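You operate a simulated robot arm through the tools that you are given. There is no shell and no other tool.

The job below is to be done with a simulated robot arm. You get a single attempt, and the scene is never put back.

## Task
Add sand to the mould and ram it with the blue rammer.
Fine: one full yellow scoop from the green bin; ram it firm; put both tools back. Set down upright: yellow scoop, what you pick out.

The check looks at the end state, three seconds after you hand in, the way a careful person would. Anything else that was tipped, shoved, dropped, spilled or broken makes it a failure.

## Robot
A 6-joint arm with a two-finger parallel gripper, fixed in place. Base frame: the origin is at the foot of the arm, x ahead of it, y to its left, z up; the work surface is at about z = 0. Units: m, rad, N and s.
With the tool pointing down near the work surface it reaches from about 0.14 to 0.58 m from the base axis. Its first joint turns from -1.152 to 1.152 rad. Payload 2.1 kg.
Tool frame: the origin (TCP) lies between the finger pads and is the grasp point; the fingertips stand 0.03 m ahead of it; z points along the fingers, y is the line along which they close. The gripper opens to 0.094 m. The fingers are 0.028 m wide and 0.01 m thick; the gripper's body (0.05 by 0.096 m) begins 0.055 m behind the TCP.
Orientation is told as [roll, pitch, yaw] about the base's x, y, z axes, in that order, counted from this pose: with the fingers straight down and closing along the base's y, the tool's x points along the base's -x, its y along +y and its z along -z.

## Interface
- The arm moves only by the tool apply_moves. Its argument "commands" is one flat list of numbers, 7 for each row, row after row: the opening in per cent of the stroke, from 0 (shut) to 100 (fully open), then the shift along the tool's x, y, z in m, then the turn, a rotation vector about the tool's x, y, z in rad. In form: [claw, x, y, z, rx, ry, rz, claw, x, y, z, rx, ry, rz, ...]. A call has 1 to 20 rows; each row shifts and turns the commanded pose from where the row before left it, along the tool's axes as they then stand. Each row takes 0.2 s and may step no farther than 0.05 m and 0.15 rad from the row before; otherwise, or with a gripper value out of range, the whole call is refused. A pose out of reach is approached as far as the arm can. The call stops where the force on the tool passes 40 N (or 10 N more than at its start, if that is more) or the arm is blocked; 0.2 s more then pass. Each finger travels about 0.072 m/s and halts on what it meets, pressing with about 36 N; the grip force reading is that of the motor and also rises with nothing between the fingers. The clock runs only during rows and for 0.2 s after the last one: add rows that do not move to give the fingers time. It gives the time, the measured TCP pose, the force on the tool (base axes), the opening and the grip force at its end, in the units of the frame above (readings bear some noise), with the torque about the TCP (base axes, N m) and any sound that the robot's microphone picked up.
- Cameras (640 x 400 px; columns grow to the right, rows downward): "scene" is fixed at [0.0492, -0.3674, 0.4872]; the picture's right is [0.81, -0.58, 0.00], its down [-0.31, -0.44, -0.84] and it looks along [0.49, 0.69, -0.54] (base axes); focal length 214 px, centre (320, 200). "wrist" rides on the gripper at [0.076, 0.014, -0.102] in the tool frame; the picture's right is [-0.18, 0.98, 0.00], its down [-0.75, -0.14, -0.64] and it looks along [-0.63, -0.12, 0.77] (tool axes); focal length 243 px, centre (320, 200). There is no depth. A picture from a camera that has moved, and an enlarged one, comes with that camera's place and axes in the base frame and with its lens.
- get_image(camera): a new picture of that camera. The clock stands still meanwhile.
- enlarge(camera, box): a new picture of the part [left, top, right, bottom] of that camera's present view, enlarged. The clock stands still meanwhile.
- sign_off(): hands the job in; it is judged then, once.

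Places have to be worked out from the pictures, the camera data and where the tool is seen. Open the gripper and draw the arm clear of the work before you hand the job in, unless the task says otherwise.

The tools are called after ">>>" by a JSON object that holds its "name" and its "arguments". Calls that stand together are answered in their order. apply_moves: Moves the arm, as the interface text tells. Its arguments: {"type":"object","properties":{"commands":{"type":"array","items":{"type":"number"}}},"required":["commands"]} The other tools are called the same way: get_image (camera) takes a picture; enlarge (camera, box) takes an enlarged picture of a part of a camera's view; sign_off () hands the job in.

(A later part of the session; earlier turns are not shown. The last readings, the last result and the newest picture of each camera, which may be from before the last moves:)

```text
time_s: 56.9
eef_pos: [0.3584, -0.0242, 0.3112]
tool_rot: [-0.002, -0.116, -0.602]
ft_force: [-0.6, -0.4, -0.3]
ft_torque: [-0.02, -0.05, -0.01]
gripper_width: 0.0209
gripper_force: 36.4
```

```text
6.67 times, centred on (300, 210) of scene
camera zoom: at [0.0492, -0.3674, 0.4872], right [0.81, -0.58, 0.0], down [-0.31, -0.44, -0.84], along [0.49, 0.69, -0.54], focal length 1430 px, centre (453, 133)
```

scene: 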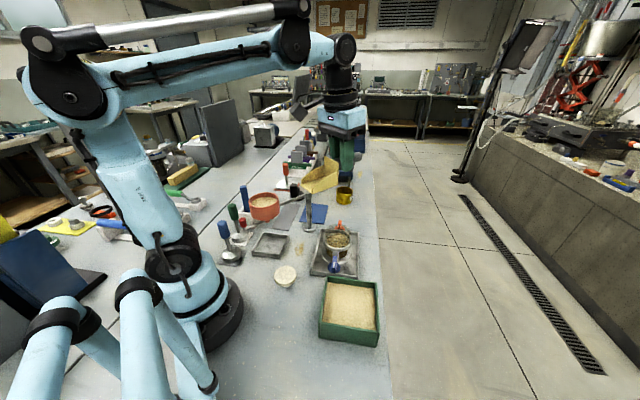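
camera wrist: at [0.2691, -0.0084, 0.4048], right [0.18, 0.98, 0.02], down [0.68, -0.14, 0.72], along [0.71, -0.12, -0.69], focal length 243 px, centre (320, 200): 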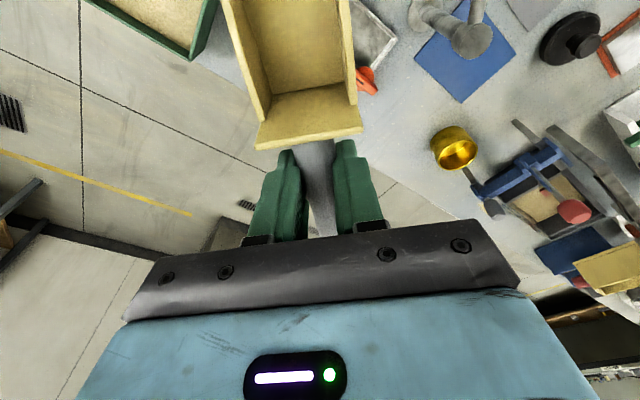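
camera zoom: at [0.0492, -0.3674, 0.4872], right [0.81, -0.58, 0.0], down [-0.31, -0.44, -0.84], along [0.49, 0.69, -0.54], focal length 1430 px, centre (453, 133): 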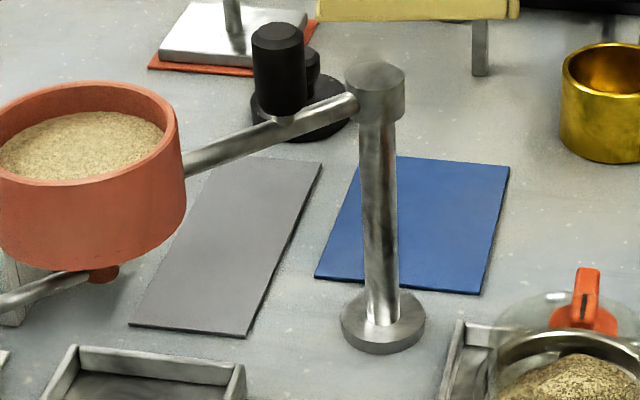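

I'm taking one more tight look at the bottom edge, and measuring the grey mat's position for the return.

>>> {"name": "enlarge", "arguments": {"camera": "scene", "box": [298, 160, 348, 195]}}

>>> {"name": "enlarge", "arguments": {"camera": "scene", "box": [268, 195, 308, 235]}}

```text
11.43 times, centred on (323, 178) of scene
camera zoom: at [0.0492, -0.3674, 0.4872], right [0.81, -0.58, 0.0], down [-0.31, -0.44, -0.84], along [0.49, 0.69, -0.54], focal length 2451 px, centre (286, 457)
```

zoom: 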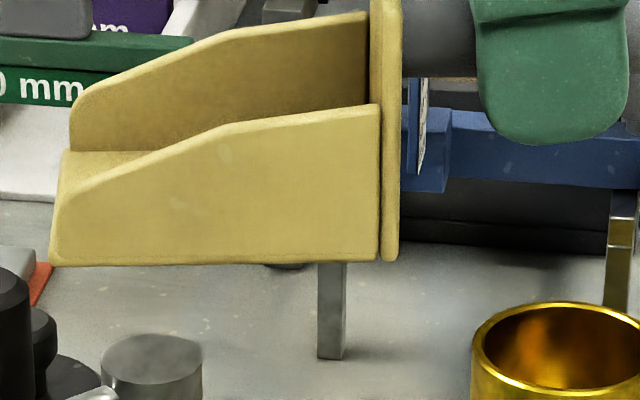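

```text
10.00 times, centred on (288, 215) of scene
camera zoom: at [0.0492, -0.3674, 0.4872], right [0.81, -0.58, 0.0], down [-0.31, -0.44, -0.84], along [0.49, 0.69, -0.54], focal length 2145 px, centre (640, 50)
```

zoom: 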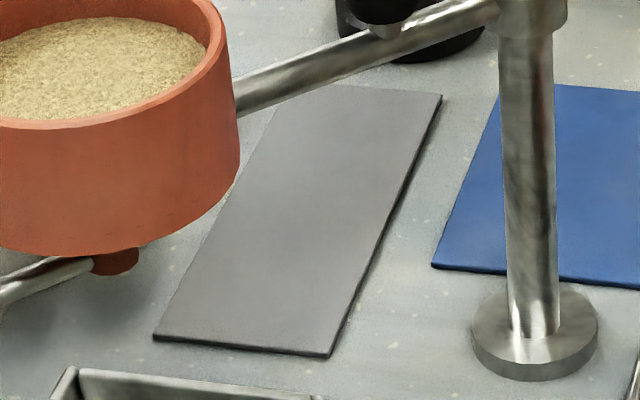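

The scoop is level at tool pitch ≈-0.108, and its bottom is about 54.6 mm below the TCP. The grey mat spans roughly (0.246, 0.200) to (0.405, 0.273) along 45°, matching where I picked the scoop up. I'm carrying it back over the mat at height while yawing to -2.357.

>>> {"name": "apply_moves", "arguments": {"commands": [0, 0.01519, 0.01291, -0.0017, 0.016, 0.008, 0.1454, 0, 0.0169, 0.01056, -0.0019, 0.016, 0, 0.1454, 0, 0.01826, 0.00798, -0.002, 0.016, 0, 0.1454, 0, 0.01923, 0.00524, -0.0021, 0.016, 0, 0.1454, 0, 0.01979, 0.00238, -0.0022, 0.016, 0, 0.1454, 0, 0.01992, -0.00053, -0.0022, 0.016, 0, 0.1454, 0, 0.01963, -0.00343, -0.0022, 0.016, 0, 0.1454, 0, 0.01892, -0.00625, -0.0021, 0.016, 0, 0.1454, 0, 0.01781, -0.00894, -0.002, 0.016, 0, 0.1454, 0, 0.01632, -0.01145, -0.0018, 0.016, 0, 0.1454, 0, 0.01447, -0.01371, -0.0016, 0.016, 0, 0.1454, 0, 0.01232, -0.01566, -0.0014, 0.016, 0, 0.1454, 0, 0, 0, 0, 0, 0, 0]}}

>>> {"name": "get_image", "arguments": {"camera": "wrist"}}

>>> {"name": "get_image", "arguments": {"camera": "scene"}}

```text
time_s: 59.7
eef_pos: [0.2951, 0.2083, 0.3133]
tool_rot: [-0.002, -0.111, -2.356]
ft_force: [0.1, 0.0, -1.4]
ft_torque: [-0.02, 0.05, 0.0]
gripper_width: 0.0208
gripper_force: 36.1
```

```text
taken
camera wrist: at [0.3664, 0.2592, 0.4065], right [0.57, -0.82, 0.02], down [-0.58, -0.38, 0.72], along [-0.59, -0.42, -0.69], focal length 243 px, centre (320, 200)
```

wrist: 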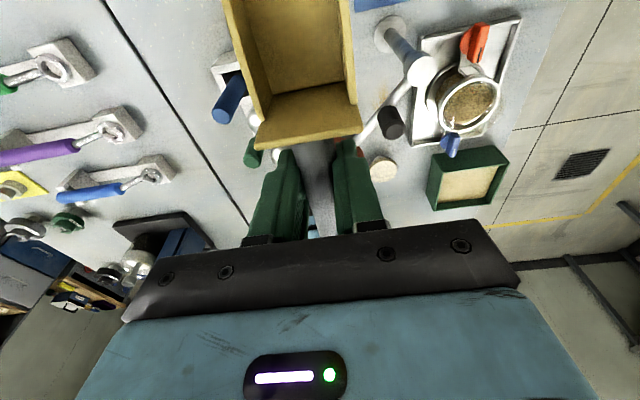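

```text
taken
```

scene: 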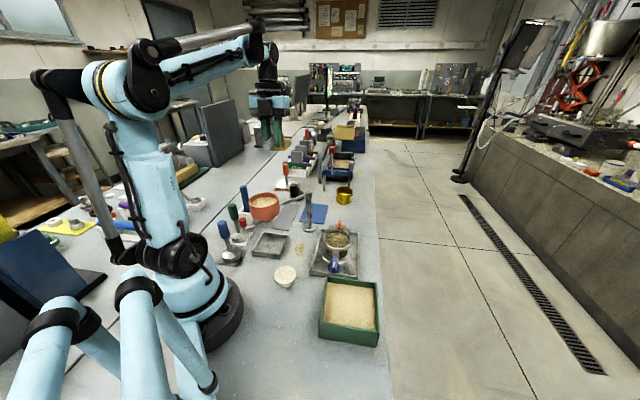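

Position is within 2 mm of the pick-up point. I'm lowering straight down to 2 cm above the mat, then checking.

>>> {"name": "apply_moves", "arguments": {"commands": [0, 0.0031, 0.0018, 0.0411, 0, 0, 0, 0, 0.0046, 0, 0.0411, 0, 0, 0, 0, 0.0046, 0, 0.0411, 0, 0, 0, 0, 0.0046, 0, 0.0411, 0, 0, 0, 0, 0.0046, 0, 0.0411, 0, 0, 0, 0, 0.0036, 0, 0.032, 0, 0, 0, 0, 0, 0, 0, 0, 0, 0]}}

>>> {"name": "get_image", "arguments": {"camera": "wrist"}}

>>> {"name": "enlarge", "arguments": {"camera": "scene", "box": [240, 140, 340, 240]}}

```text
time_s: 61.3
eef_pos: [0.2961, 0.2081, 0.0718]
tool_rot: [-0.003, -0.112, -2.354]
ft_force: [0.4, 0.6, -1.4]
ft_torque: [-0.05, 0.02, 0.03]
gripper_width: 0.0209
gripper_force: 35.9
```

```text
taken
camera wrist: at [0.3665, 0.2585, 0.1655], right [0.57, -0.82, 0.02], down [-0.58, -0.38, 0.72], along [-0.59, -0.42, -0.69], focal length 243 px, centre (320, 200)
```

wrist: 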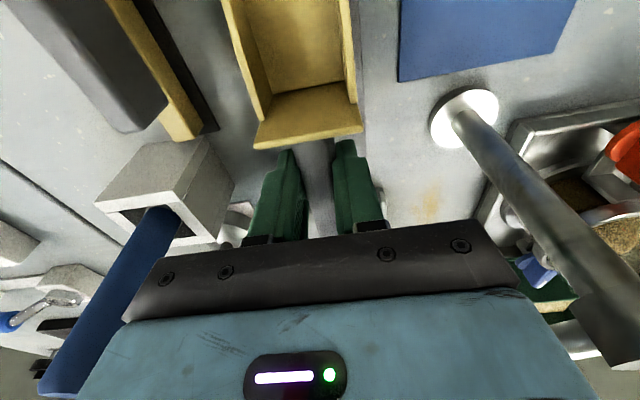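

```text
4.00 times, centred on (290, 190) of scene
camera zoom: at [0.0492, -0.3674, 0.4872], right [0.81, -0.58, 0.0], down [-0.31, -0.44, -0.84], along [0.49, 0.69, -0.54], focal length 858 px, centre (440, 240)
```

zoom: 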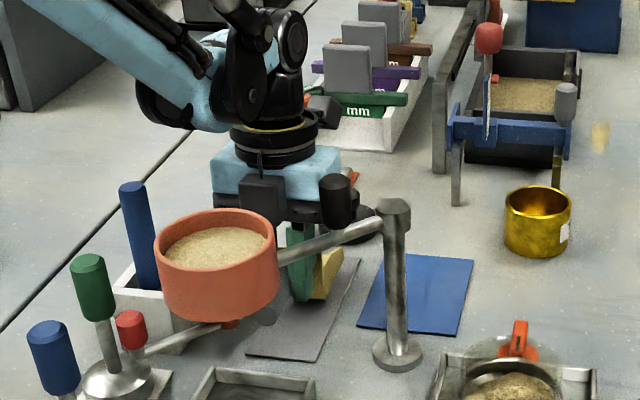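

I'm about 15 mm above the mat and lined up. I'm lowering in small steps until the scoop touches down.

>>> {"name": "apply_moves", "arguments": {"commands": [0, 0.0007, 0.001, 0.006, 0, 0, 0, 0, 0.0006, 0, 0.005, 0, 0, 0, 0, 0.0002, 0, 0.0015, 0, 0, 0, 0, 0.0001, 0, 0.001, 0, 0, 0, 0, 0, 0, 0, 0, 0, 0]}}

```text
time_s: 62.5
eef_pos: [0.2966, 0.2076, 0.0582]
tool_rot: [-0.001, -0.112, -2.354]
ft_force: [0.3, 0.2, -1.2]
ft_torque: [-0.04, 0.02, -0.01]
gripper_width: 0.0209
gripper_force: 36.1
```

No contact yet at z=0.0582. I'm going on down in 1 mm steps.

>>> {"name": "apply_moves", "arguments": {"commands": [0, 0.0001, 0, 0.001, 0, 0, 0, 0, 0.0001, 0, 0.001, 0, 0, 0, 0, 0, 0, 0, 0, 0, 0]}}

```text
time_s: 63.3
eef_pos: [0.2964, 0.2049, 0.0568]
tool_rot: [0.001, -0.109, -2.356]
ft_force: [0.1, -0.9, 6.2]
ft_torque: [0.46, -0.4, -0.08]
gripper_width: 0.0209
gripper_force: 36.0
```

Contact: about 7 N upward near the mouth end, so the scoop is resting on its mat. I'm opening the fingers and letting it settle.

>>> {"name": "apply_moves", "arguments": {"commands": [30, 0, 0, 0, 0, 0, 0, 50, 0, 0, 0, 0, 0, 0, 80, 0, 0, 0, 0, 0, 0, 80, 0, 0, 0, 0, 0, 0, 80, 0, 0, 0, 0, 0, 0]}}

>>> {"name": "get_image", "arguments": {"camera": "wrist"}}

>>> {"name": "enlarge", "arguments": {"camera": "scene", "box": [250, 170, 330, 240]}}

```text
time_s: 64.5
eef_pos: [0.2955, 0.2062, 0.0557]
tool_rot: [-0.001, -0.11, -2.354]
ft_force: [-0.8, 0.6, 0.3]
ft_torque: [0.02, 0.01, 0.0]
gripper_width: 0.0753
gripper_force: 0.1
```

```text
taken
camera wrist: at [0.3661, 0.2572, 0.1501], right [0.57, -0.82, 0.02], down [-0.58, -0.38, 0.72], along [-0.59, -0.42, -0.69], focal length 243 px, centre (320, 200)
```

wrist: 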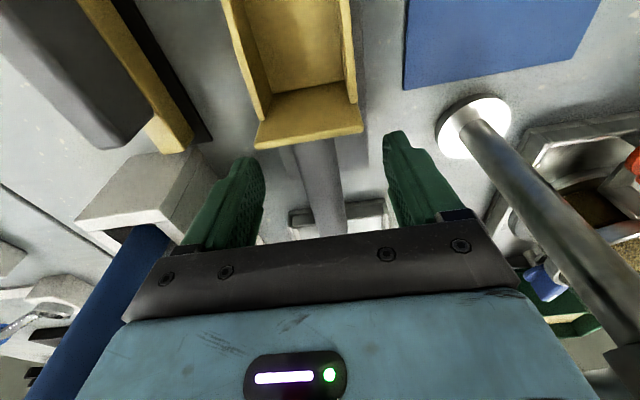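

```text
5.71 times, centred on (290, 205) of scene
camera zoom: at [0.0492, -0.3674, 0.4872], right [0.81, -0.58, 0.0], down [-0.31, -0.44, -0.84], along [0.49, 0.69, -0.54], focal length 1226 px, centre (491, 171)
```

zoom: 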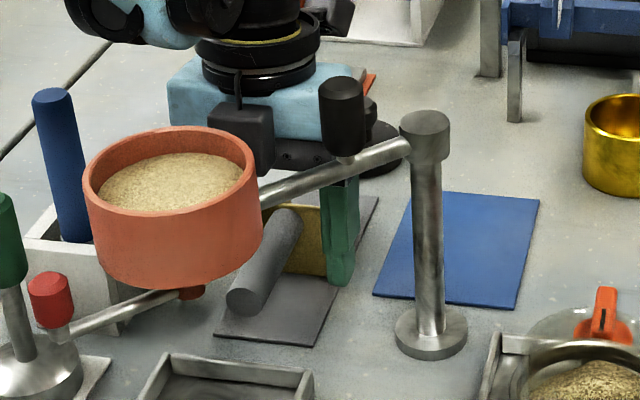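

The scoop sits on its mat and the fingers are free of it. I'm lifting straight up, squaring the tool, and checking that the scoop stayed put.

>>> {"name": "apply_moves", "arguments": {"commands": [80, -0.0022, 0, -0.0199, 0, 0, 0, 80, -0.0044, 0, -0.0398, 0, 0, 0, 80, -0.0044, 0, -0.0398, 0, 0, 0, 80, -0.0044, 0, -0.0398, 0, 0, 0, 80, -0.0044, 0, -0.0398, 0, 0, 0, 80, -0.0044, 0, -0.0398, 0, 0, 0, 80, -0.0025, 0, -0.022, 0, 0, 0, 80, 0, 0, 0, 0, 0.11, 0, 80, 0, 0, 0, 0, 0, 0]}}

>>> {"name": "get_image", "arguments": {"camera": "wrist"}}

>>> {"name": "enlarge", "arguments": {"camera": "scene", "box": [250, 170, 330, 240]}}

```text
time_s: 66.5
eef_pos: [0.2945, 0.2055, 0.2996]
tool_rot: [0.0, -0.002, -2.357]
ft_force: [0.1, -1.0, 0.4]
ft_torque: [0.04, 0.01, 0.01]
gripper_width: 0.0751
gripper_force: 0.1
```

```text
taken
camera wrist: at [0.357, 0.2491, 0.4029], right [0.57, -0.82, 0.0], down [-0.63, -0.43, 0.64], along [-0.53, -0.36, -0.77], focal length 243 px, centre (320, 200)
```

wrist: 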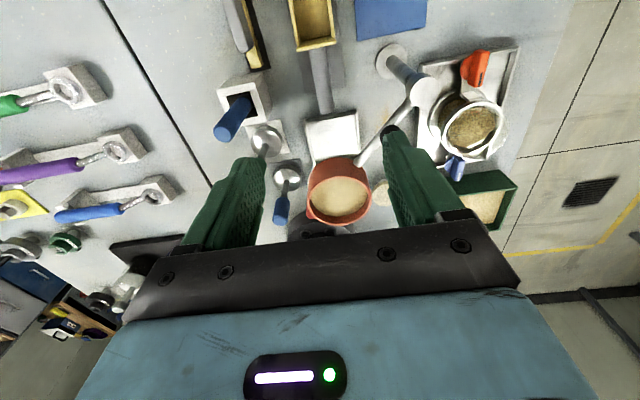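

```text
5.71 times, centred on (290, 205) of scene
camera zoom: at [0.0492, -0.3674, 0.4872], right [0.81, -0.58, 0.0], down [-0.31, -0.44, -0.84], along [0.49, 0.69, -0.54], focal length 1226 px, centre (491, 171)
```

zoom: 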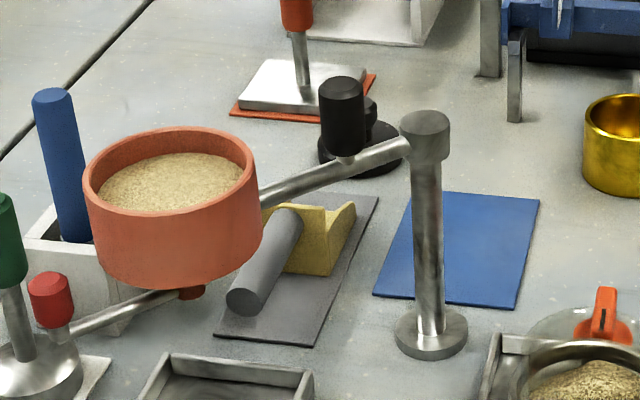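

The scoop is back upright on its mat, just as before. I'm enlarging the rammers from here to refine the blue rammer's position.

>>> {"name": "enlarge", "arguments": {"camera": "wrist", "box": [245, 100, 385, 230]}}

>>> {"name": "enlarge", "arguments": {"camera": "scene", "box": [205, 200, 275, 275]}}

>>> {"name": "enlarge", "arguments": {"camera": "wrist", "box": [270, 0, 350, 60]}}

```text
3.08 times, centred on (315, 165) of wrist
camera zoom: at [0.357, 0.2491, 0.4029], right [0.57, -0.82, 0.0], down [-0.63, -0.43, 0.64], along [-0.53, -0.36, -0.77], focal length 746 px, centre (335, 308)
```

zoom: 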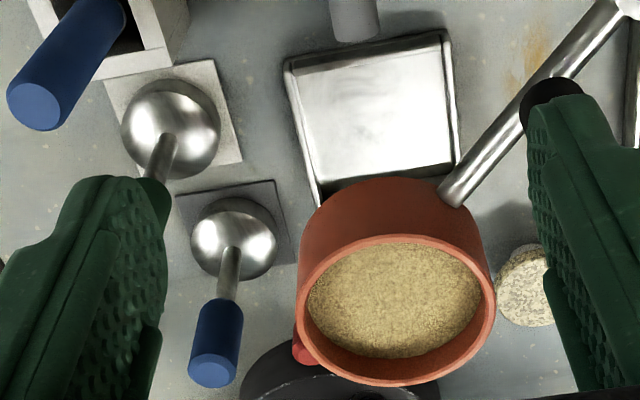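

```text
5.33 times, centred on (240, 238) of scene
camera zoom: at [0.0492, -0.3674, 0.4872], right [0.81, -0.58, 0.0], down [-0.31, -0.44, -0.84], along [0.49, 0.69, -0.54], focal length 1144 px, centre (747, 0)
```

zoom: 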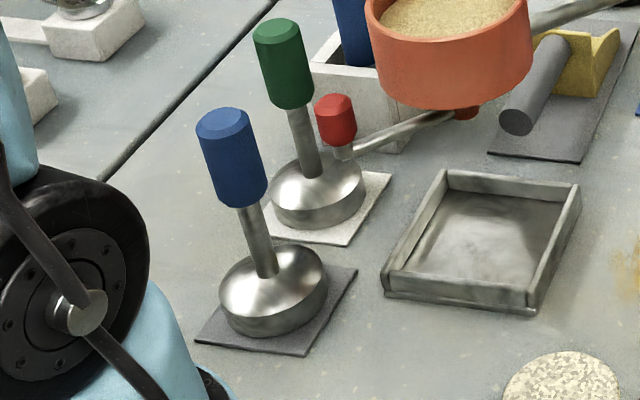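

```text
6.67 times, centred on (310, 30) of wrist
camera zoom: at [0.357, 0.2491, 0.4029], right [0.57, -0.82, 0.0], down [-0.63, -0.43, 0.64], along [-0.53, -0.36, -0.77], focal length 1618 px, centre (387, 1333)
```

zoom: 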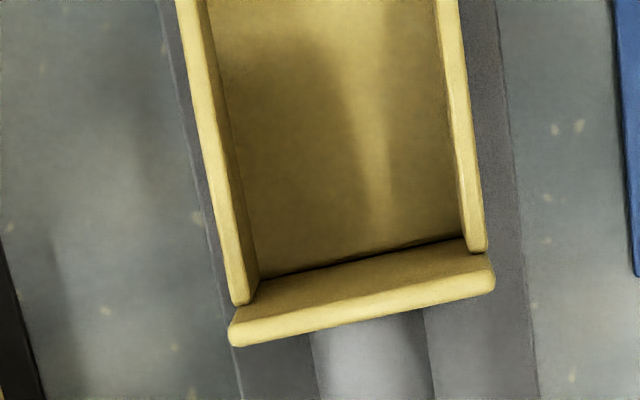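

The blue rammer stands at about (0.097, 0.148) with its handle top at z≈0.129, and the red sieve knob is about 60 mm from it. I'm moving above it at height with a yaw that keeps the wide side of the gripper and the camera away from the sieve.

>>> {"name": "apply_moves", "arguments": {"commands": [60, -0.01503, -0.00824, 0, 0, 0, -0.1389, 60, -0.01374, -0.01025, 0, 0, 0, -0.1389, 60, -0.0122, -0.01205, 0, 0, 0, -0.1389, 60, -0.01041, -0.01362, 0, 0, 0, -0.1389, 60, -0.00843, -0.01493, 0, 0, 0, -0.1389, 60, -0.00628, -0.01595, 0, 0, 0, -0.1389, 60, -0.00401, -0.01667, 0, 0, 0, -0.1389, 60, -0.00166, -0.01706, 0, 0, 0, -0.1389, 60, 0.00071, -0.01713, 0, 0, 0, -0.1389, 60, 0.00308, -0.01686, 0, 0, 0, -0.1389, 60, 0.00539, -0.01627, 0, 0, 0, -0.1389, 60, 0.00759, -0.01537, 0, 0, 0, -0.1389, 60, 0, 0, 0, 0, 0, 0]}}

>>> {"name": "get_image", "arguments": {"camera": "wrist"}}

>>> {"name": "get_image", "arguments": {"camera": "scene"}}

```text
time_s: 69.3
eef_pos: [0.0989, 0.1475, 0.3006]
tool_rot: [0.0, 0.002, -0.686]
ft_force: [-0.1, -0.1, -0.2]
ft_torque: [-0.02, 0.01, -0.02]
gripper_width: 0.0564
gripper_force: 0.0
```

```text
taken
camera wrist: at [0.048, 0.2074, 0.4028], right [0.77, 0.64, 0.0], down [0.49, -0.59, 0.64], along [0.41, -0.49, -0.77], focal length 243 px, centre (320, 200)
```

wrist: 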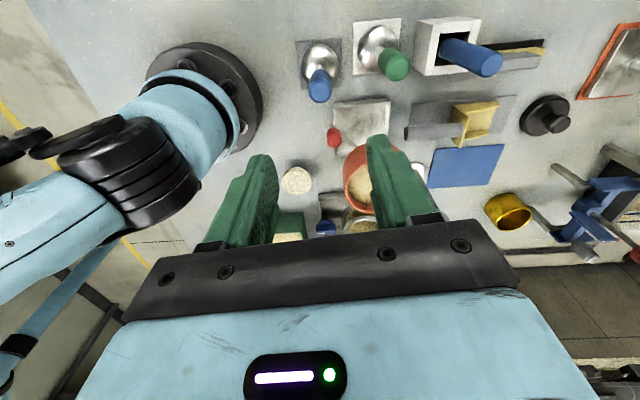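

```text
taken
```

scene: 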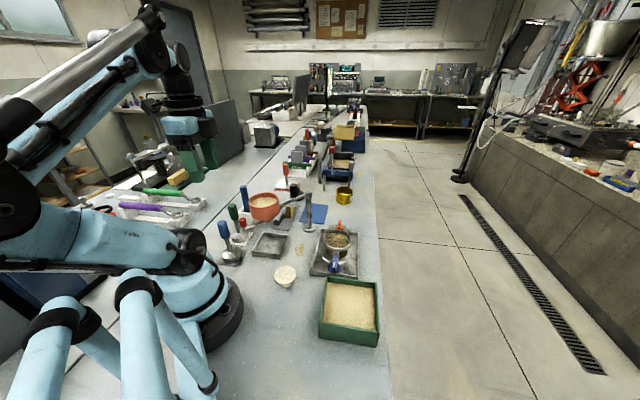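

I'm enlarging the wrist view to fix the handle's position relative to the fingers.

>>> {"name": "enlarge", "arguments": {"camera": "wrist", "box": [270, 20, 370, 150]}}

```text
3.08 times, centred on (320, 85) of wrist
camera zoom: at [0.048, 0.2074, 0.4028], right [0.77, 0.64, 0.0], down [0.49, -0.59, 0.64], along [0.41, -0.49, -0.77], focal length 746 px, centre (320, 554)
```

zoom: 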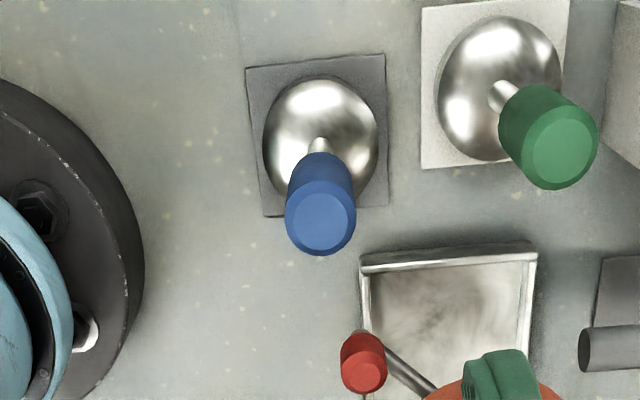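

The handle axis is at (0.097, 0.149), within 2 mm of the tool axis. I'm descending to TCP z≈0.114 and then closing on the handle.

>>> {"name": "apply_moves", "arguments": {"commands": [60, 0.0023, 0.0001, 0.037, 0, 0, 0, 60, 0, 0, 0.037, 0, 0, 0, 60, 0, 0, 0.037, 0, 0, 0, 60, 0, 0, 0.037, 0, 0, 0, 60, 0, 0, 0.0275, 0, 0, 0, 60, 0, 0, 0.011, 0, 0, 0, 60, 0, 0, 0, 0, 0, 0]}}

>>> {"name": "get_image", "arguments": {"camera": "wrist"}}

>>> {"name": "enlarge", "arguments": {"camera": "scene", "box": [190, 160, 290, 275]}}

```text
time_s: 70.9
eef_pos: [0.0967, 0.1484, 0.1132]
tool_rot: [0.0, 0.002, -0.687]
ft_force: [0.3, 0.2, -0.2]
ft_torque: [-0.01, -0.03, 0.05]
gripper_width: 0.0564
gripper_force: 0.1
```

```text
taken
camera wrist: at [0.0464, 0.2078, 0.2158], right [0.77, 0.64, 0.0], down [0.49, -0.59, 0.64], along [0.41, -0.49, -0.77], focal length 243 px, centre (320, 200)
```

wrist: 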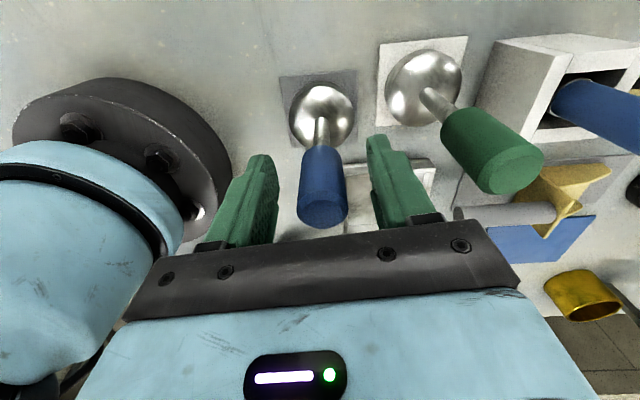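

```text
3.48 times, centred on (240, 218) of scene
camera zoom: at [0.0492, -0.3674, 0.4872], right [0.81, -0.58, 0.0], down [-0.31, -0.44, -0.84], along [0.49, 0.69, -0.54], focal length 746 px, centre (598, 139)
```

zoom: 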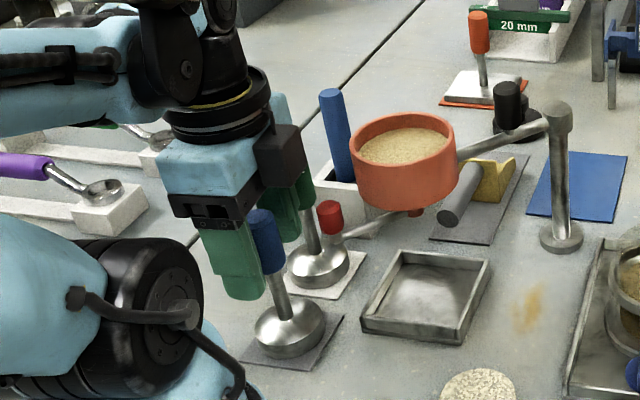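

The handle is centred between the fingers, clear of the knob and the green rammer. I'm closing on it.

>>> {"name": "apply_moves", "arguments": {"commands": [0, 0, 0, 0, 0, 0, 0, 0, 0, 0, 0, 0, 0, 0, 0, 0, 0, 0, 0, 0, 0, 0, 0, 0, 0, 0, 0, 0]}}

>>> {"name": "get_image", "arguments": {"camera": "wrist"}}

```text
time_s: 71.9
eef_pos: [0.0973, 0.1481, 0.1137]
tool_rot: [-0.001, 0.002, -0.688]
ft_force: [0.8, 1.8, 0.2]
ft_torque: [0.19, -0.17, -0.03]
gripper_width: 0.0242
gripper_force: 35.8
```

```text
taken
camera wrist: at [0.0465, 0.2078, 0.216], right [0.77, 0.64, 0.0], down [0.49, -0.59, 0.64], along [0.41, -0.49, -0.77], focal length 243 px, centre (320, 200)
```

wrist: 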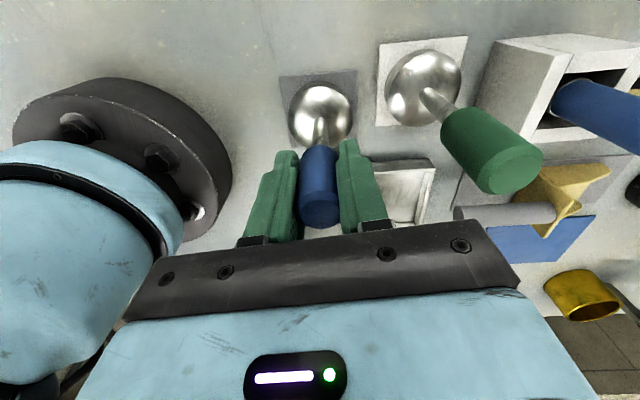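

I've gripped the rammer at 24.2 mm. I'm lifting it straight up, high enough for its foot to clear the sieve and post.

>>> {"name": "apply_moves", "arguments": {"commands": [0, 0, 0, -0.016, 0, 0, 0, 0, 0, 0, -0.04, 0, 0, 0, 0, 0, 0, -0.04, 0, 0, 0, 0, 0, 0, -0.04, 0, 0, 0, 0, 0, 0, -0.04, 0, 0, 0, 0, 0, 0, -0.045, 0, 0, 0, 0, 0, 0, 0, 0, 0, 0]}}

>>> {"name": "get_image", "arguments": {"camera": "wrist"}}

>>> {"name": "get_image", "arguments": {"camera": "scene"}}

```text
time_s: 73.5
eef_pos: [0.0975, 0.1481, 0.3326]
tool_rot: [0.0, 0.003, -0.688]
ft_force: [0.3, -0.1, -3.9]
ft_torque: [0.02, 0.0, 0.0]
gripper_width: 0.0242
gripper_force: 35.6
```

```text
taken
camera wrist: at [0.0465, 0.207, 0.4363], right [0.77, 0.64, 0.0], down [0.49, -0.59, 0.64], along [0.41, -0.49, -0.77], focal length 243 px, centre (320, 200)
```

wrist: 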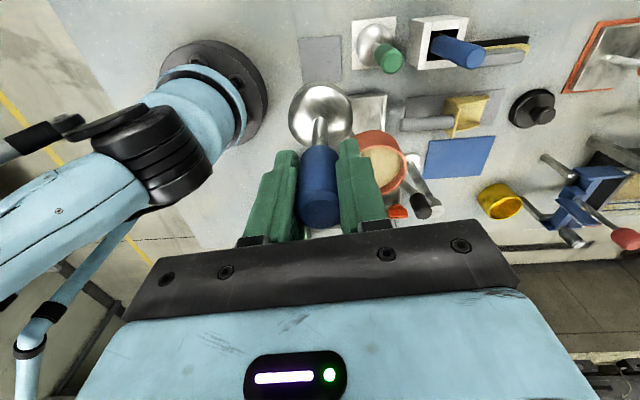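

```text
taken
```

scene: 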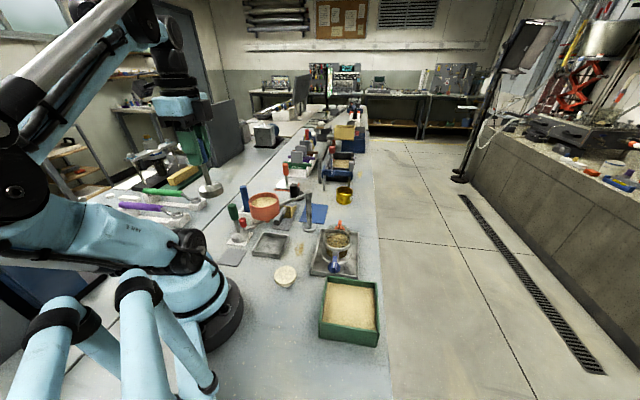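

The rammer is held and hanging straight, about 4 N. I'm carrying it at height to over the mould, yawing to 0.

>>> {"name": "apply_moves", "arguments": {"commands": [0, -0.02569, 0.00255, 0, 0, 0, -0.0573, 0, -0.02579, 0.00107, 0, 0, 0, -0.0573, 0, -0.02581, -0.0004, 0, 0, 0, -0.0573, 0, -0.02574, -0.00188, 0, 0, 0, -0.0573, 0, -0.02559, -0.00335, 0, 0, 0, -0.0573, 0, -0.02536, -0.00481, 0, 0, 0, -0.0573, 0, -0.02504, -0.00626, 0, 0, 0, -0.0573, 0, -0.02464, -0.00768, 0, 0, 0, -0.0573, 0, -0.02416, -0.00908, 0, 0, 0, -0.0573, 0, -0.0236, -0.01045, 0, 0, 0, -0.0573, 0, -0.02296, -0.01178, 0, 0, 0, -0.0573, 0, -0.02225, -0.01308, 0, 0, 0, -0.0573, 0, 0, 0, 0, 0, 0, 0]}}

>>> {"name": "get_image", "arguments": {"camera": "wrist"}}

>>> {"name": "get_image", "arguments": {"camera": "scene"}}

```text
time_s: 76.3
eef_pos: [0.3545, -0.0247, 0.3348]
tool_rot: [0.0, 0.001, 0.0]
ft_force: [1.1, 0.4, -3.7]
ft_torque: [-0.02, 0.0, -0.01]
gripper_width: 0.0244
gripper_force: 35.9
```

```text
taken
camera wrist: at [0.2771, -0.0107, 0.4372], right [0.18, 0.98, 0.0], down [0.75, -0.14, 0.64], along [0.63, -0.12, -0.77], focal length 243 px, centre (320, 200)
```

wrist: 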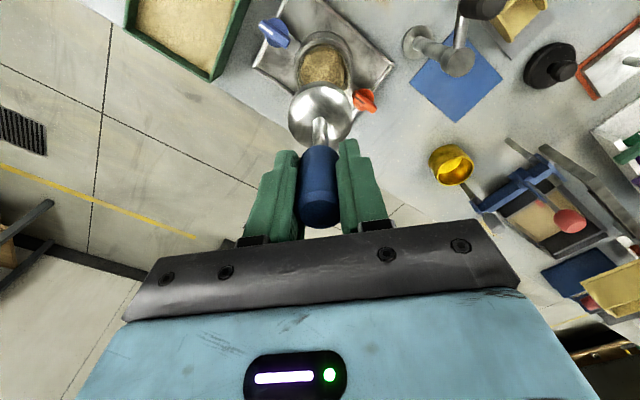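

```text
taken
```

scene: 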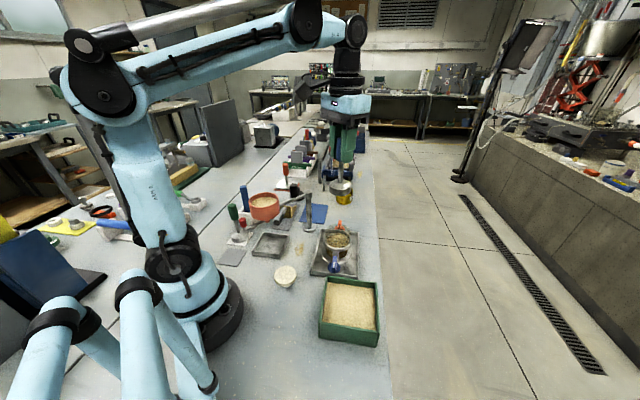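

I'm enlarging the mould from both cameras to fix the collar centre precisely; the foot has only a few millimetres of clearance.

>>> {"name": "enlarge", "arguments": {"camera": "wrist", "box": [250, 10, 400, 150]}}

>>> {"name": "enlarge", "arguments": {"camera": "scene", "box": [310, 210, 365, 265]}}

>>> {"name": "enlarge", "arguments": {"camera": "scene", "box": [310, 160, 370, 260]}}

```text
2.86 times, centred on (325, 80) of wrist
camera zoom: at [0.2771, -0.0107, 0.4372], right [0.18, 0.98, 0.0], down [0.75, -0.14, 0.64], along [0.63, -0.12, -0.77], focal length 693 px, centre (306, 543)
```

zoom: 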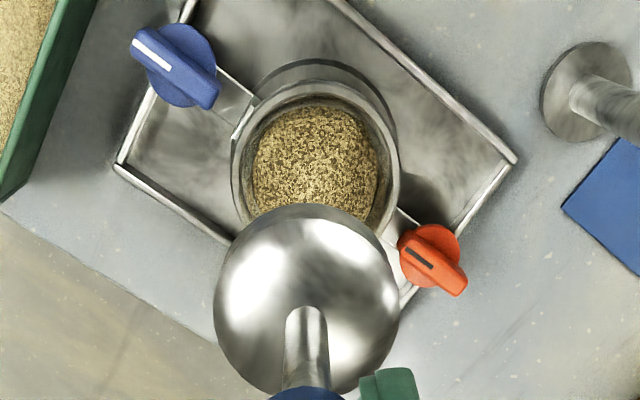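

```text
7.27 times, centred on (338, 238) of scene
camera zoom: at [0.0493, -0.3674, 0.4872], right [0.81, -0.58, 0.0], down [-0.31, -0.44, -0.84], along [0.49, 0.69, -0.54], focal length 1560 px, centre (193, -73)
```

zoom: 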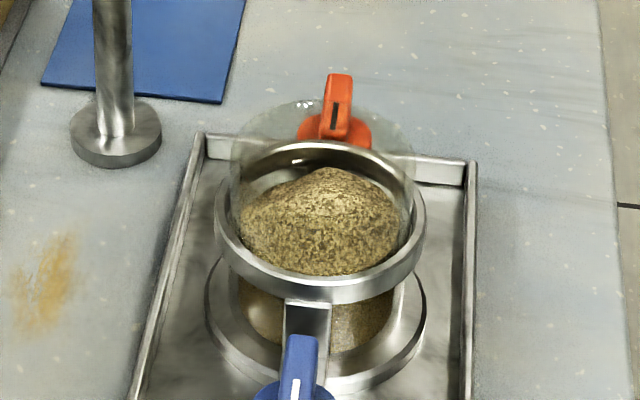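

```text
4.00 times, centred on (340, 210) of scene
camera zoom: at [0.0493, -0.3674, 0.4872], right [0.81, -0.58, 0.0], down [-0.31, -0.44, -0.84], along [0.49, 0.69, -0.54], focal length 858 px, centre (240, 160)
```

zoom: 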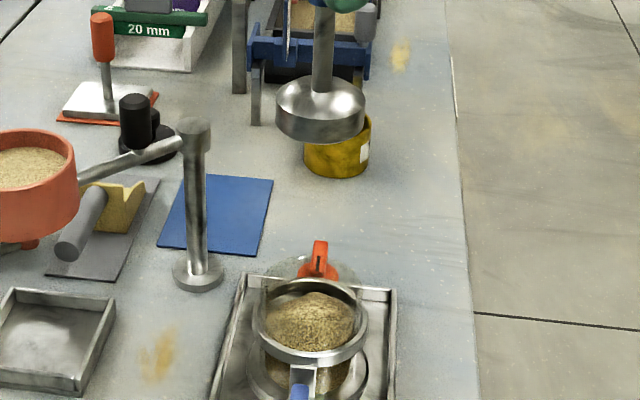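

The two views disagree by a few millimetres, so I need to check that the rammer hangs truly vertical in the grip. I'm enlarging the held rammer.

>>> {"name": "enlarge", "arguments": {"camera": "scene", "box": [315, 140, 370, 205]}}

>>> {"name": "enlarge", "arguments": {"camera": "wrist", "box": [270, 60, 370, 240]}}

```text
6.15 times, centred on (342, 172) of scene
camera zoom: at [0.0493, -0.3674, 0.4872], right [0.81, -0.58, 0.0], down [-0.31, -0.44, -0.84], along [0.49, 0.69, -0.54], focal length 1320 px, centre (182, 369)
```

zoom: 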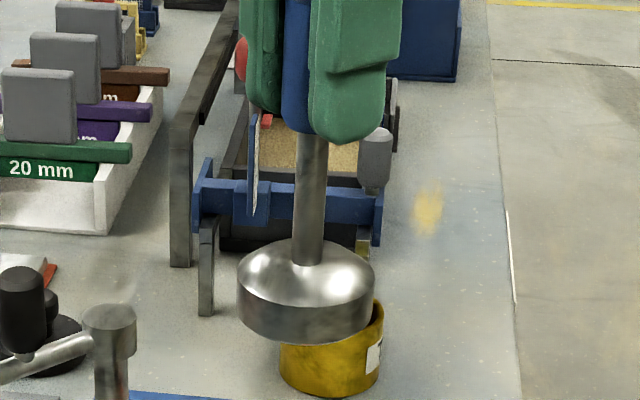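

```text
2.22 times, centred on (320, 150) of wrist
camera zoom: at [0.2771, -0.0107, 0.4372], right [0.18, 0.98, 0.0], down [0.75, -0.14, 0.64], along [0.63, -0.12, -0.77], focal length 539 px, centre (320, 311)
```

zoom: 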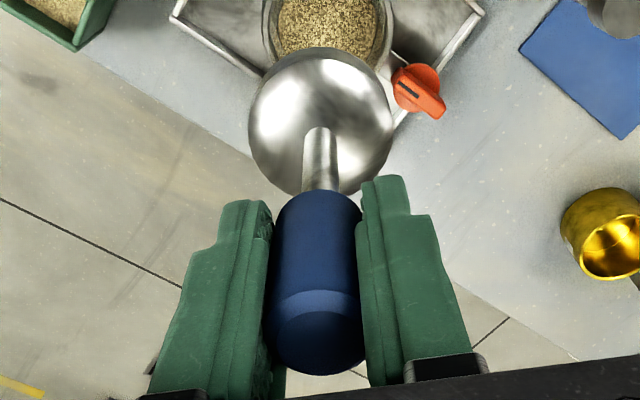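

The rammer hangs vertical under the TCP within about 1 mm. Cross-checking both views puts the mould centre near (0.357, -0.022). I'm shifting there and lowering until the foot is about 15 mm above the collar, then checking concentricity.

>>> {"name": "apply_moves", "arguments": {"commands": [0, -0.0025, 0.0027, 0.02, 0, 0, 0, 0, 0, 0, 0.03, 0, 0, 0, 0, 0, 0, 0.03, 0, 0, 0, 0, 0, 0, 0.029, 0, 0, 0, 0, 0, 0, 0, 0, 0, 0]}}

>>> {"name": "enlarge", "arguments": {"camera": "scene", "box": [305, 190, 370, 265]}}

>>> {"name": "enlarge", "arguments": {"camera": "wrist", "box": [250, 40, 400, 160]}}

```text
time_s: 77.5
eef_pos: [0.357, -0.021, 0.2243]
tool_rot: [0.0, 0.002, -0.002]
ft_force: [0.5, 1.0, -4.2]
ft_torque: [0.01, -0.01, -0.03]
gripper_width: 0.0243
gripper_force: 36.0
```

```text
5.33 times, centred on (338, 228) of scene
camera zoom: at [0.0493, -0.3674, 0.4872], right [0.81, -0.58, 0.0], down [-0.31, -0.44, -0.84], along [0.49, 0.69, -0.54], focal length 1144 px, centre (227, 53)
```

zoom: 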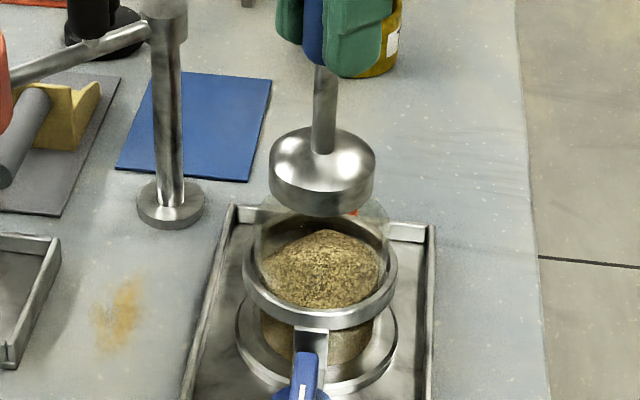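

```text
3.33 times, centred on (325, 100) of wrist
camera zoom: at [0.2798, -0.0063, 0.3269], right [0.19, 0.98, 0.0], down [0.75, -0.14, 0.64], along [0.63, -0.12, -0.77], focal length 809 px, centre (303, 533)
```

zoom: 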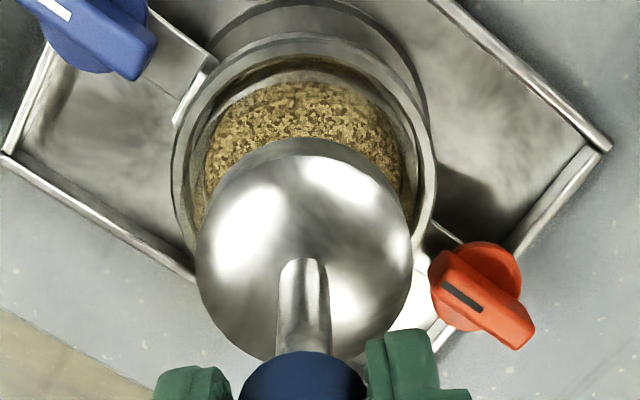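

The foot and mould are concentric within about 1.5 mm in both views. I'm descending slowly into the collar in 4 mm steps and watching for side forces.

>>> {"name": "apply_moves", "arguments": {"commands": [0, 0, 0, 0.004, 0, 0, 0, 0, 0, 0, 0.004, 0, 0, 0, 0, 0, 0, 0.004, 0, 0, 0, 0, 0, 0, 0.004, 0, 0, 0, 0, 0, 0, 0.004, 0, 0, 0, 0, 0, 0, 0.004, 0, 0, 0, 0, 0, 0, 0, 0, 0, 0]}}

>>> {"name": "enlarge", "arguments": {"camera": "scene", "box": [310, 200, 365, 260]}}

```text
time_s: 79.1
eef_pos: [0.3577, -0.0203, 0.2001]
tool_rot: [-0.001, 0.002, -0.002]
ft_force: [-0.6, 0.6, -3.0]
ft_torque: [-0.01, -0.01, 0.01]
gripper_width: 0.0245
gripper_force: 35.8
```

```text
6.67 times, centred on (338, 230) of scene
camera zoom: at [0.0493, -0.3674, 0.4872], right [0.81, -0.58, 0.0], down [-0.31, -0.44, -0.84], along [0.49, 0.69, -0.54], focal length 1430 px, centre (203, 0)
```

zoom: 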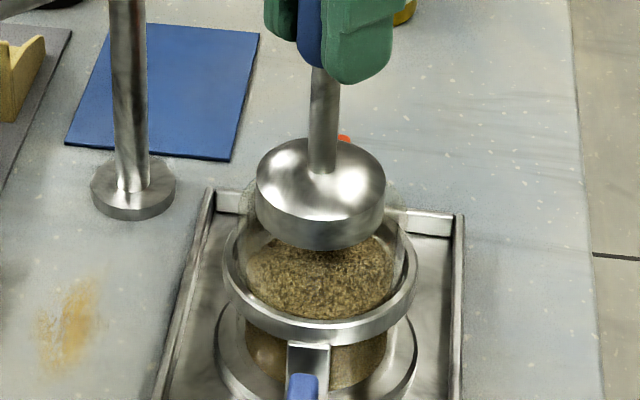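

The foot is inside the collar without touching it. I'm continuing down in 3 mm steps to the mound.

>>> {"name": "apply_moves", "arguments": {"commands": [0, 0, 0, 0.003, 0, 0, 0, 0, 0, 0, 0.003, 0, 0, 0, 0, 0, 0, 0.003, 0, 0, 0, 0, 0, 0, 0, 0, 0, 0]}}

```text
time_s: 80.1
eef_pos: [0.3565, -0.0212, 0.1916]
tool_rot: [0.002, 0.002, -0.002]
ft_force: [-0.5, 0.7, -3.6]
ft_torque: [0.01, -0.02, -0.02]
gripper_width: 0.0246
gripper_force: 35.8
```

No contact yet, with the foot bottom at about 81 mm. I'm going on down slowly.

>>> {"name": "apply_moves", "arguments": {"commands": [0, 0, 0, 0.002, 0, 0, 0, 0, 0, 0, 0.002, 0, 0, 0, 0, 0, 0, 0.002, 0, 0, 0, 0, 0, 0, 0.002, 0, 0, 0, 0, 0, 0, 0, 0, 0, 0]}}

```text
time_s: 81.3
eef_pos: [0.3581, -0.0199, 0.1837]
tool_rot: [0.0, 0.003, -0.001]
ft_force: [0.0, -0.6, -4.8]
ft_torque: [-0.04, -0.03, -0.01]
gripper_width: 0.0242
gripper_force: 36.3
```

>>> {"name": "apply_moves", "arguments": {"commands": [0, 0, 0, 0.002, 0, 0, 0, 0, 0, 0, 0.002, 0, 0, 0, 0, 0, 0, 0.002, 0, 0, 0, 0, 0, 0, 0.002, 0, 0, 0, 0, 0, 0, 0, 0, 0, 0]}}

>>> {"name": "enlarge", "arguments": {"camera": "scene", "box": [310, 200, 365, 260]}}

```text
time_s: 82.5
eef_pos: [0.3579, -0.0214, 0.1761]
tool_rot: [0.001, 0.002, -0.003]
ft_force: [0.5, -0.1, -4.4]
ft_torque: [0.03, 0.04, -0.04]
gripper_width: 0.0244
gripper_force: 35.8
```

```text
6.67 times, centred on (338, 230) of scene
camera zoom: at [0.0493, -0.3674, 0.4872], right [0.81, -0.58, 0.0], down [-0.31, -0.44, -0.84], along [0.49, 0.69, -0.54], focal length 1430 px, centre (203, 0)
```

zoom: 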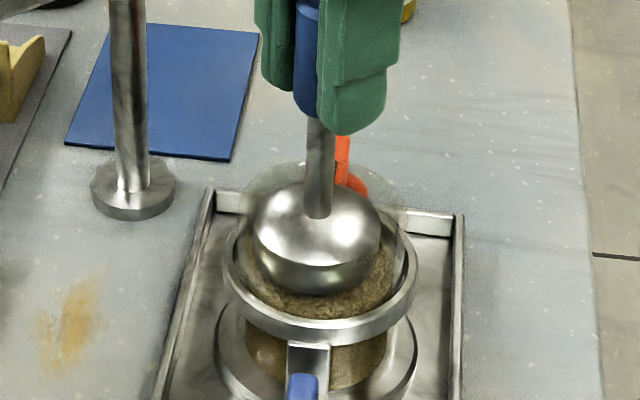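

The foot is into the mound and there's still hardly any resistance. I'm pressing on in 2 mm steps.

>>> {"name": "apply_moves", "arguments": {"commands": [0, 0, 0, 0.002, 0, 0, 0, 0, 0, 0, 0.002, 0, 0, 0, 0, 0, 0, 0.002, 0, 0, 0, 0, 0, 0, 0, 0, 0, 0]}}

```text
time_s: 83.5
eef_pos: [0.3567, -0.0202, 0.1689]
tool_rot: [-0.001, 0.003, -0.001]
ft_force: [0.0, 0.3, -4.1]
ft_torque: [0.0, 0.01, 0.01]
gripper_width: 0.0242
gripper_force: 35.3
```

>>> {"name": "apply_moves", "arguments": {"commands": [0, 0, 0, 0.0015, 0, 0, 0, 0, 0, 0, 0.0015, 0, 0, 0, 0, 0, 0, 0.0015, 0, 0, 0, 0, 0, 0, 0, 0, 0, 0]}}

>>> {"name": "enlarge", "arguments": {"camera": "scene", "box": [310, 200, 365, 260]}}

```text
time_s: 84.4
eef_pos: [0.3564, -0.0196, 0.1659]
tool_rot: [0.0, 0.003, 0.0]
ft_force: [-0.6, 0.5, 7.8]
ft_torque: [-0.11, -0.18, 0.05]
gripper_width: 0.0244
gripper_force: 35.7
stopped in row 4: the force on the tool passed its limit at 42 N (the readings are from after the stop); the commanded pose is now the measured one
```

```text
6.67 times, centred on (338, 230) of scene
camera zoom: at [0.0492, -0.3674, 0.4872], right [0.81, -0.58, 0.0], down [-0.31, -0.44, -0.84], along [0.49, 0.69, -0.54], focal length 1430 px, centre (203, 0)
```

zoom: 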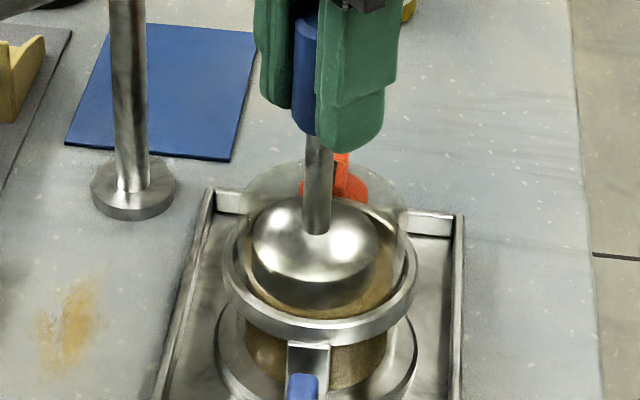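

Firm contact: 42 N with the foot bottom at about 55 mm, and the sand around it looks flattened. I'm lifting a bit to see the surface, then giving further blows.

>>> {"name": "apply_moves", "arguments": {"commands": [0, 0, 0, -0.01, 0, 0, 0, 0, 0, 0, -0.02, 0, 0, 0, 0, 0, 0, -0.02, 0, 0, 0, 0, 0, 0, -0.01, 0, 0, 0, 0, 0, 0, 0, 0, 0, 0]}}

>>> {"name": "enlarge", "arguments": {"camera": "scene", "box": [310, 205, 365, 265]}}

>>> {"name": "enlarge", "arguments": {"camera": "wrist", "box": [250, 20, 400, 140]}}

```text
time_s: 85.6
eef_pos: [0.356, -0.0192, 0.2273]
tool_rot: [0.0, 0.001, -0.002]
ft_force: [0.3, 0.0, -3.7]
ft_torque: [0.0, 0.02, 0.02]
gripper_width: 0.0244
gripper_force: 35.3
```

```text
6.67 times, centred on (338, 235) of scene
camera zoom: at [0.0493, -0.3674, 0.4872], right [0.81, -0.58, 0.0], down [-0.31, -0.44, -0.84], along [0.49, 0.69, -0.54], focal length 1430 px, centre (203, -33)
```

zoom: 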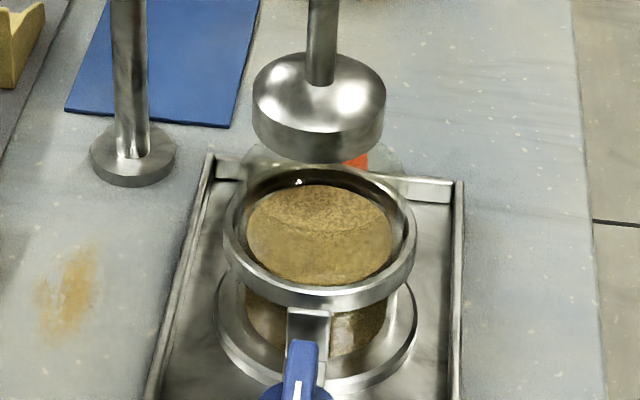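

```text
3.33 times, centred on (325, 80) of wrist
camera zoom: at [0.2788, -0.0054, 0.3302], right [0.18, 0.98, 0.0], down [0.76, -0.14, 0.64], along [0.63, -0.12, -0.77], focal length 809 px, centre (303, 600)
```

zoom: 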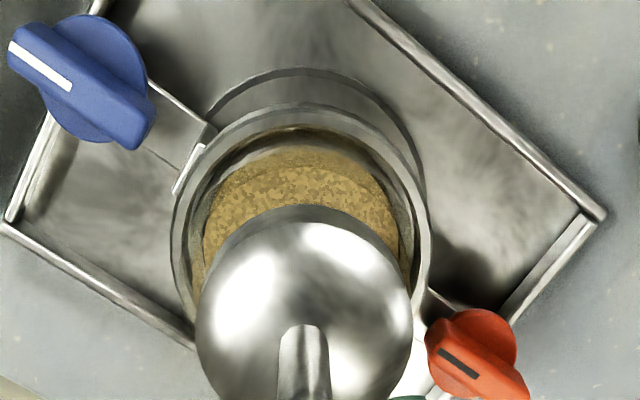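

The mound is now pressed flat. I'm re-centring by about 1.5 mm and giving another blow to see whether it still yields.

>>> {"name": "apply_moves", "arguments": {"commands": [0, -0.0008, -0.0016, 0.014, 0, 0, 0, 0, 0, 0, 0.018, 0, 0, 0, 0, 0, 0, 0.018, 0, 0, 0, 0, 0, 0, 0.006, 0, 0, 0, 0, 0, 0, 0.003, 0, 0, 0, 0, 0, 0, 0.002, 0, 0, 0, 0, 0, 0, 0.002, 0, 0, 0, 0, 0, 0, 0.002, 0, 0, 0, 0, 0, 0, 0, 0, 0, 0]}}

```text
time_s: 87.1
eef_pos: [0.3577, -0.0223, 0.1674]
tool_rot: [0.0, 0.004, -0.004]
ft_force: [-1.7, 0.9, 8.3]
ft_torque: [0.18, -0.19, 0.01]
gripper_width: 0.0243
gripper_force: 35.9
stopped in row 7: the force on the tool passed its limit at 48 N (the readings are from after the stop); the commanded pose is now the measured one
```

The sand no longer yields: 48 N at essentially the same height. I'm adding a sustained firm press followed by another lift and blow, to be sure it's well rammed.

>>> {"name": "apply_moves", "arguments": {"commands": [0, 0, 0, 0.0008, 0, 0, 0, 0, 0, 0, 0, 0, 0, 0, 0, 0, 0, 0, 0, 0, 0, 0, 0, 0, 0, 0, 0, 0]}}

```text
time_s: 88.1
eef_pos: [0.3573, -0.0232, 0.1659]
tool_rot: [0.0, 0.004, -0.003]
ft_force: [-8.4, -1.6, 37.5]
ft_torque: [0.29, 0.12, 0.12]
gripper_width: 0.0244
gripper_force: 35.7
```

I'm holding 37 N firmly. Now I lift 12 mm and strike once more.

>>> {"name": "apply_moves", "arguments": {"commands": [0, 0, 0, -0.012, 0, 0, 0, 0, 0, 0, 0, 0, 0, 0, 0, 0, 0, 0.01, 0, 0, 0, 0, 0, 0, 0.002, 0, 0, 0, 0, 0, 0, 0.001, 0, 0, 0, 0, 0, 0, 0.001, 0, 0, 0, 0, 0, 0, 0, 0, 0, 0]}}

```text
time_s: 89.5
eef_pos: [0.3585, -0.0223, 0.1643]
tool_rot: [0.0, 0.005, 0.0]
ft_force: [-1.6, 0.5, 9.0]
ft_torque: [-0.04, -0.2, 0.07]
gripper_width: 0.0243
gripper_force: 35.6
stopped in row 6: the force on the tool passed its limit at 49 N (the readings are from after the stop); the commanded pose is now the measured one
```

Another 49 N blow at the same level. I'm lifting the rammer straight out and inspecting the mould.

>>> {"name": "apply_moves", "arguments": {"commands": [0, 0, 0, -0.01, 0, 0, 0, 0, 0, 0, -0.02, 0, 0, 0, 0, 0, 0, -0.03, 0, 0, 0, 0, 0, 0, -0.035, 0, 0, 0, 0, 0, 0, -0.04, 0, 0, 0, 0, 0, 0, -0.035, 0, 0, 0, 0, 0, 0, 0, 0, 0, 0]}}

>>> {"name": "enlarge", "arguments": {"camera": "scene", "box": [310, 205, 365, 265]}}

>>> {"name": "get_image", "arguments": {"camera": "scene"}}

>>> {"name": "enlarge", "arguments": {"camera": "wrist", "box": [240, 0, 420, 150]}}

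```text
time_s: 91.1
eef_pos: [0.3584, -0.0226, 0.3342]
tool_rot: [-0.001, 0.004, 0.001]
ft_force: [-0.1, -0.2, -3.7]
ft_torque: [0.0, 0.0, 0.01]
gripper_width: 0.0242
gripper_force: 35.8
```

```text
6.67 times, centred on (338, 235) of scene
camera zoom: at [0.0493, -0.3674, 0.4872], right [0.81, -0.58, 0.0], down [-0.31, -0.44, -0.84], along [0.49, 0.69, -0.54], focal length 1430 px, centre (203, -33)
```

zoom: 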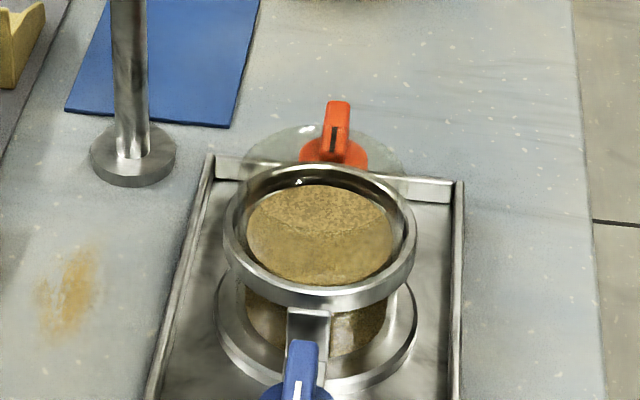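

```text
taken
```

scene: 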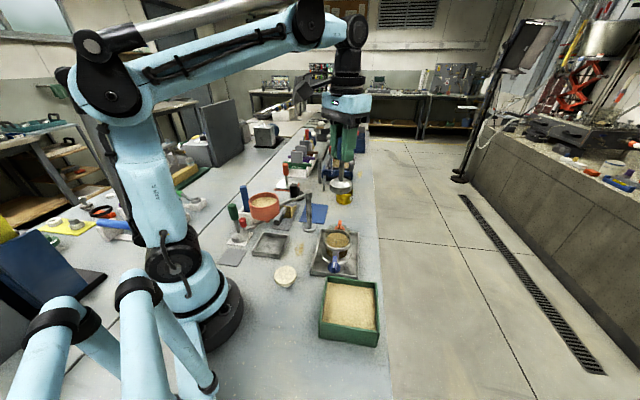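

```text
2.67 times, centred on (330, 75) of wrist
camera zoom: at [0.2818, -0.0076, 0.4378], right [0.18, 0.98, 0.0], down [0.76, -0.14, 0.64], along [0.63, -0.12, -0.77], focal length 647 px, centre (293, 533)
```

zoom: 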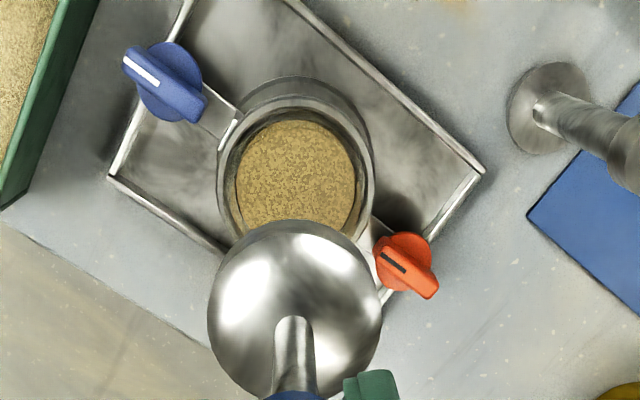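

The sand surface is flat, level and firm, with no spills. Before taking the rammer back I'm checking whether it shifted or tilted in the grip during the blows.

>>> {"name": "enlarge", "arguments": {"camera": "scene", "box": [315, 140, 370, 205]}}

>>> {"name": "enlarge", "arguments": {"camera": "wrist", "box": [270, 60, 370, 240]}}

```text
6.15 times, centred on (342, 172) of scene
camera zoom: at [0.0493, -0.3674, 0.4872], right [0.81, -0.58, 0.0], down [-0.31, -0.44, -0.84], along [0.49, 0.69, -0.54], focal length 1320 px, centre (182, 369)
```

zoom: 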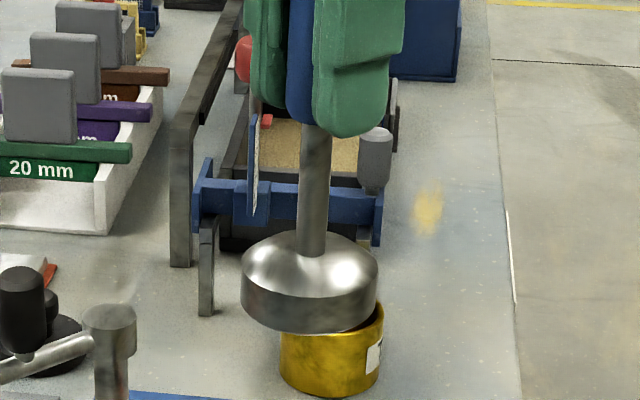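

```text
2.22 times, centred on (320, 150) of wrist
camera zoom: at [0.2818, -0.0076, 0.4378], right [0.18, 0.98, 0.0], down [0.76, -0.14, 0.64], along [0.63, -0.12, -0.77], focal length 539 px, centre (320, 311)
```

zoom: 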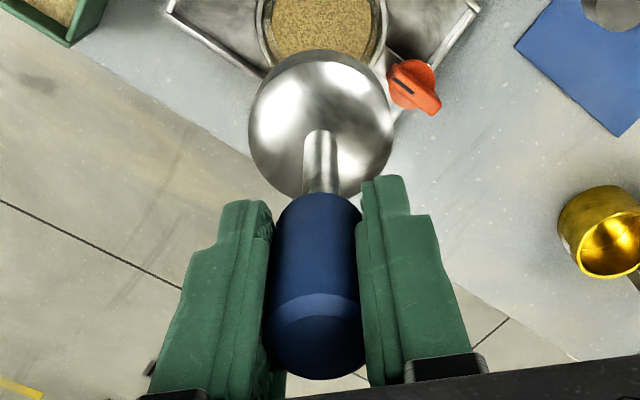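

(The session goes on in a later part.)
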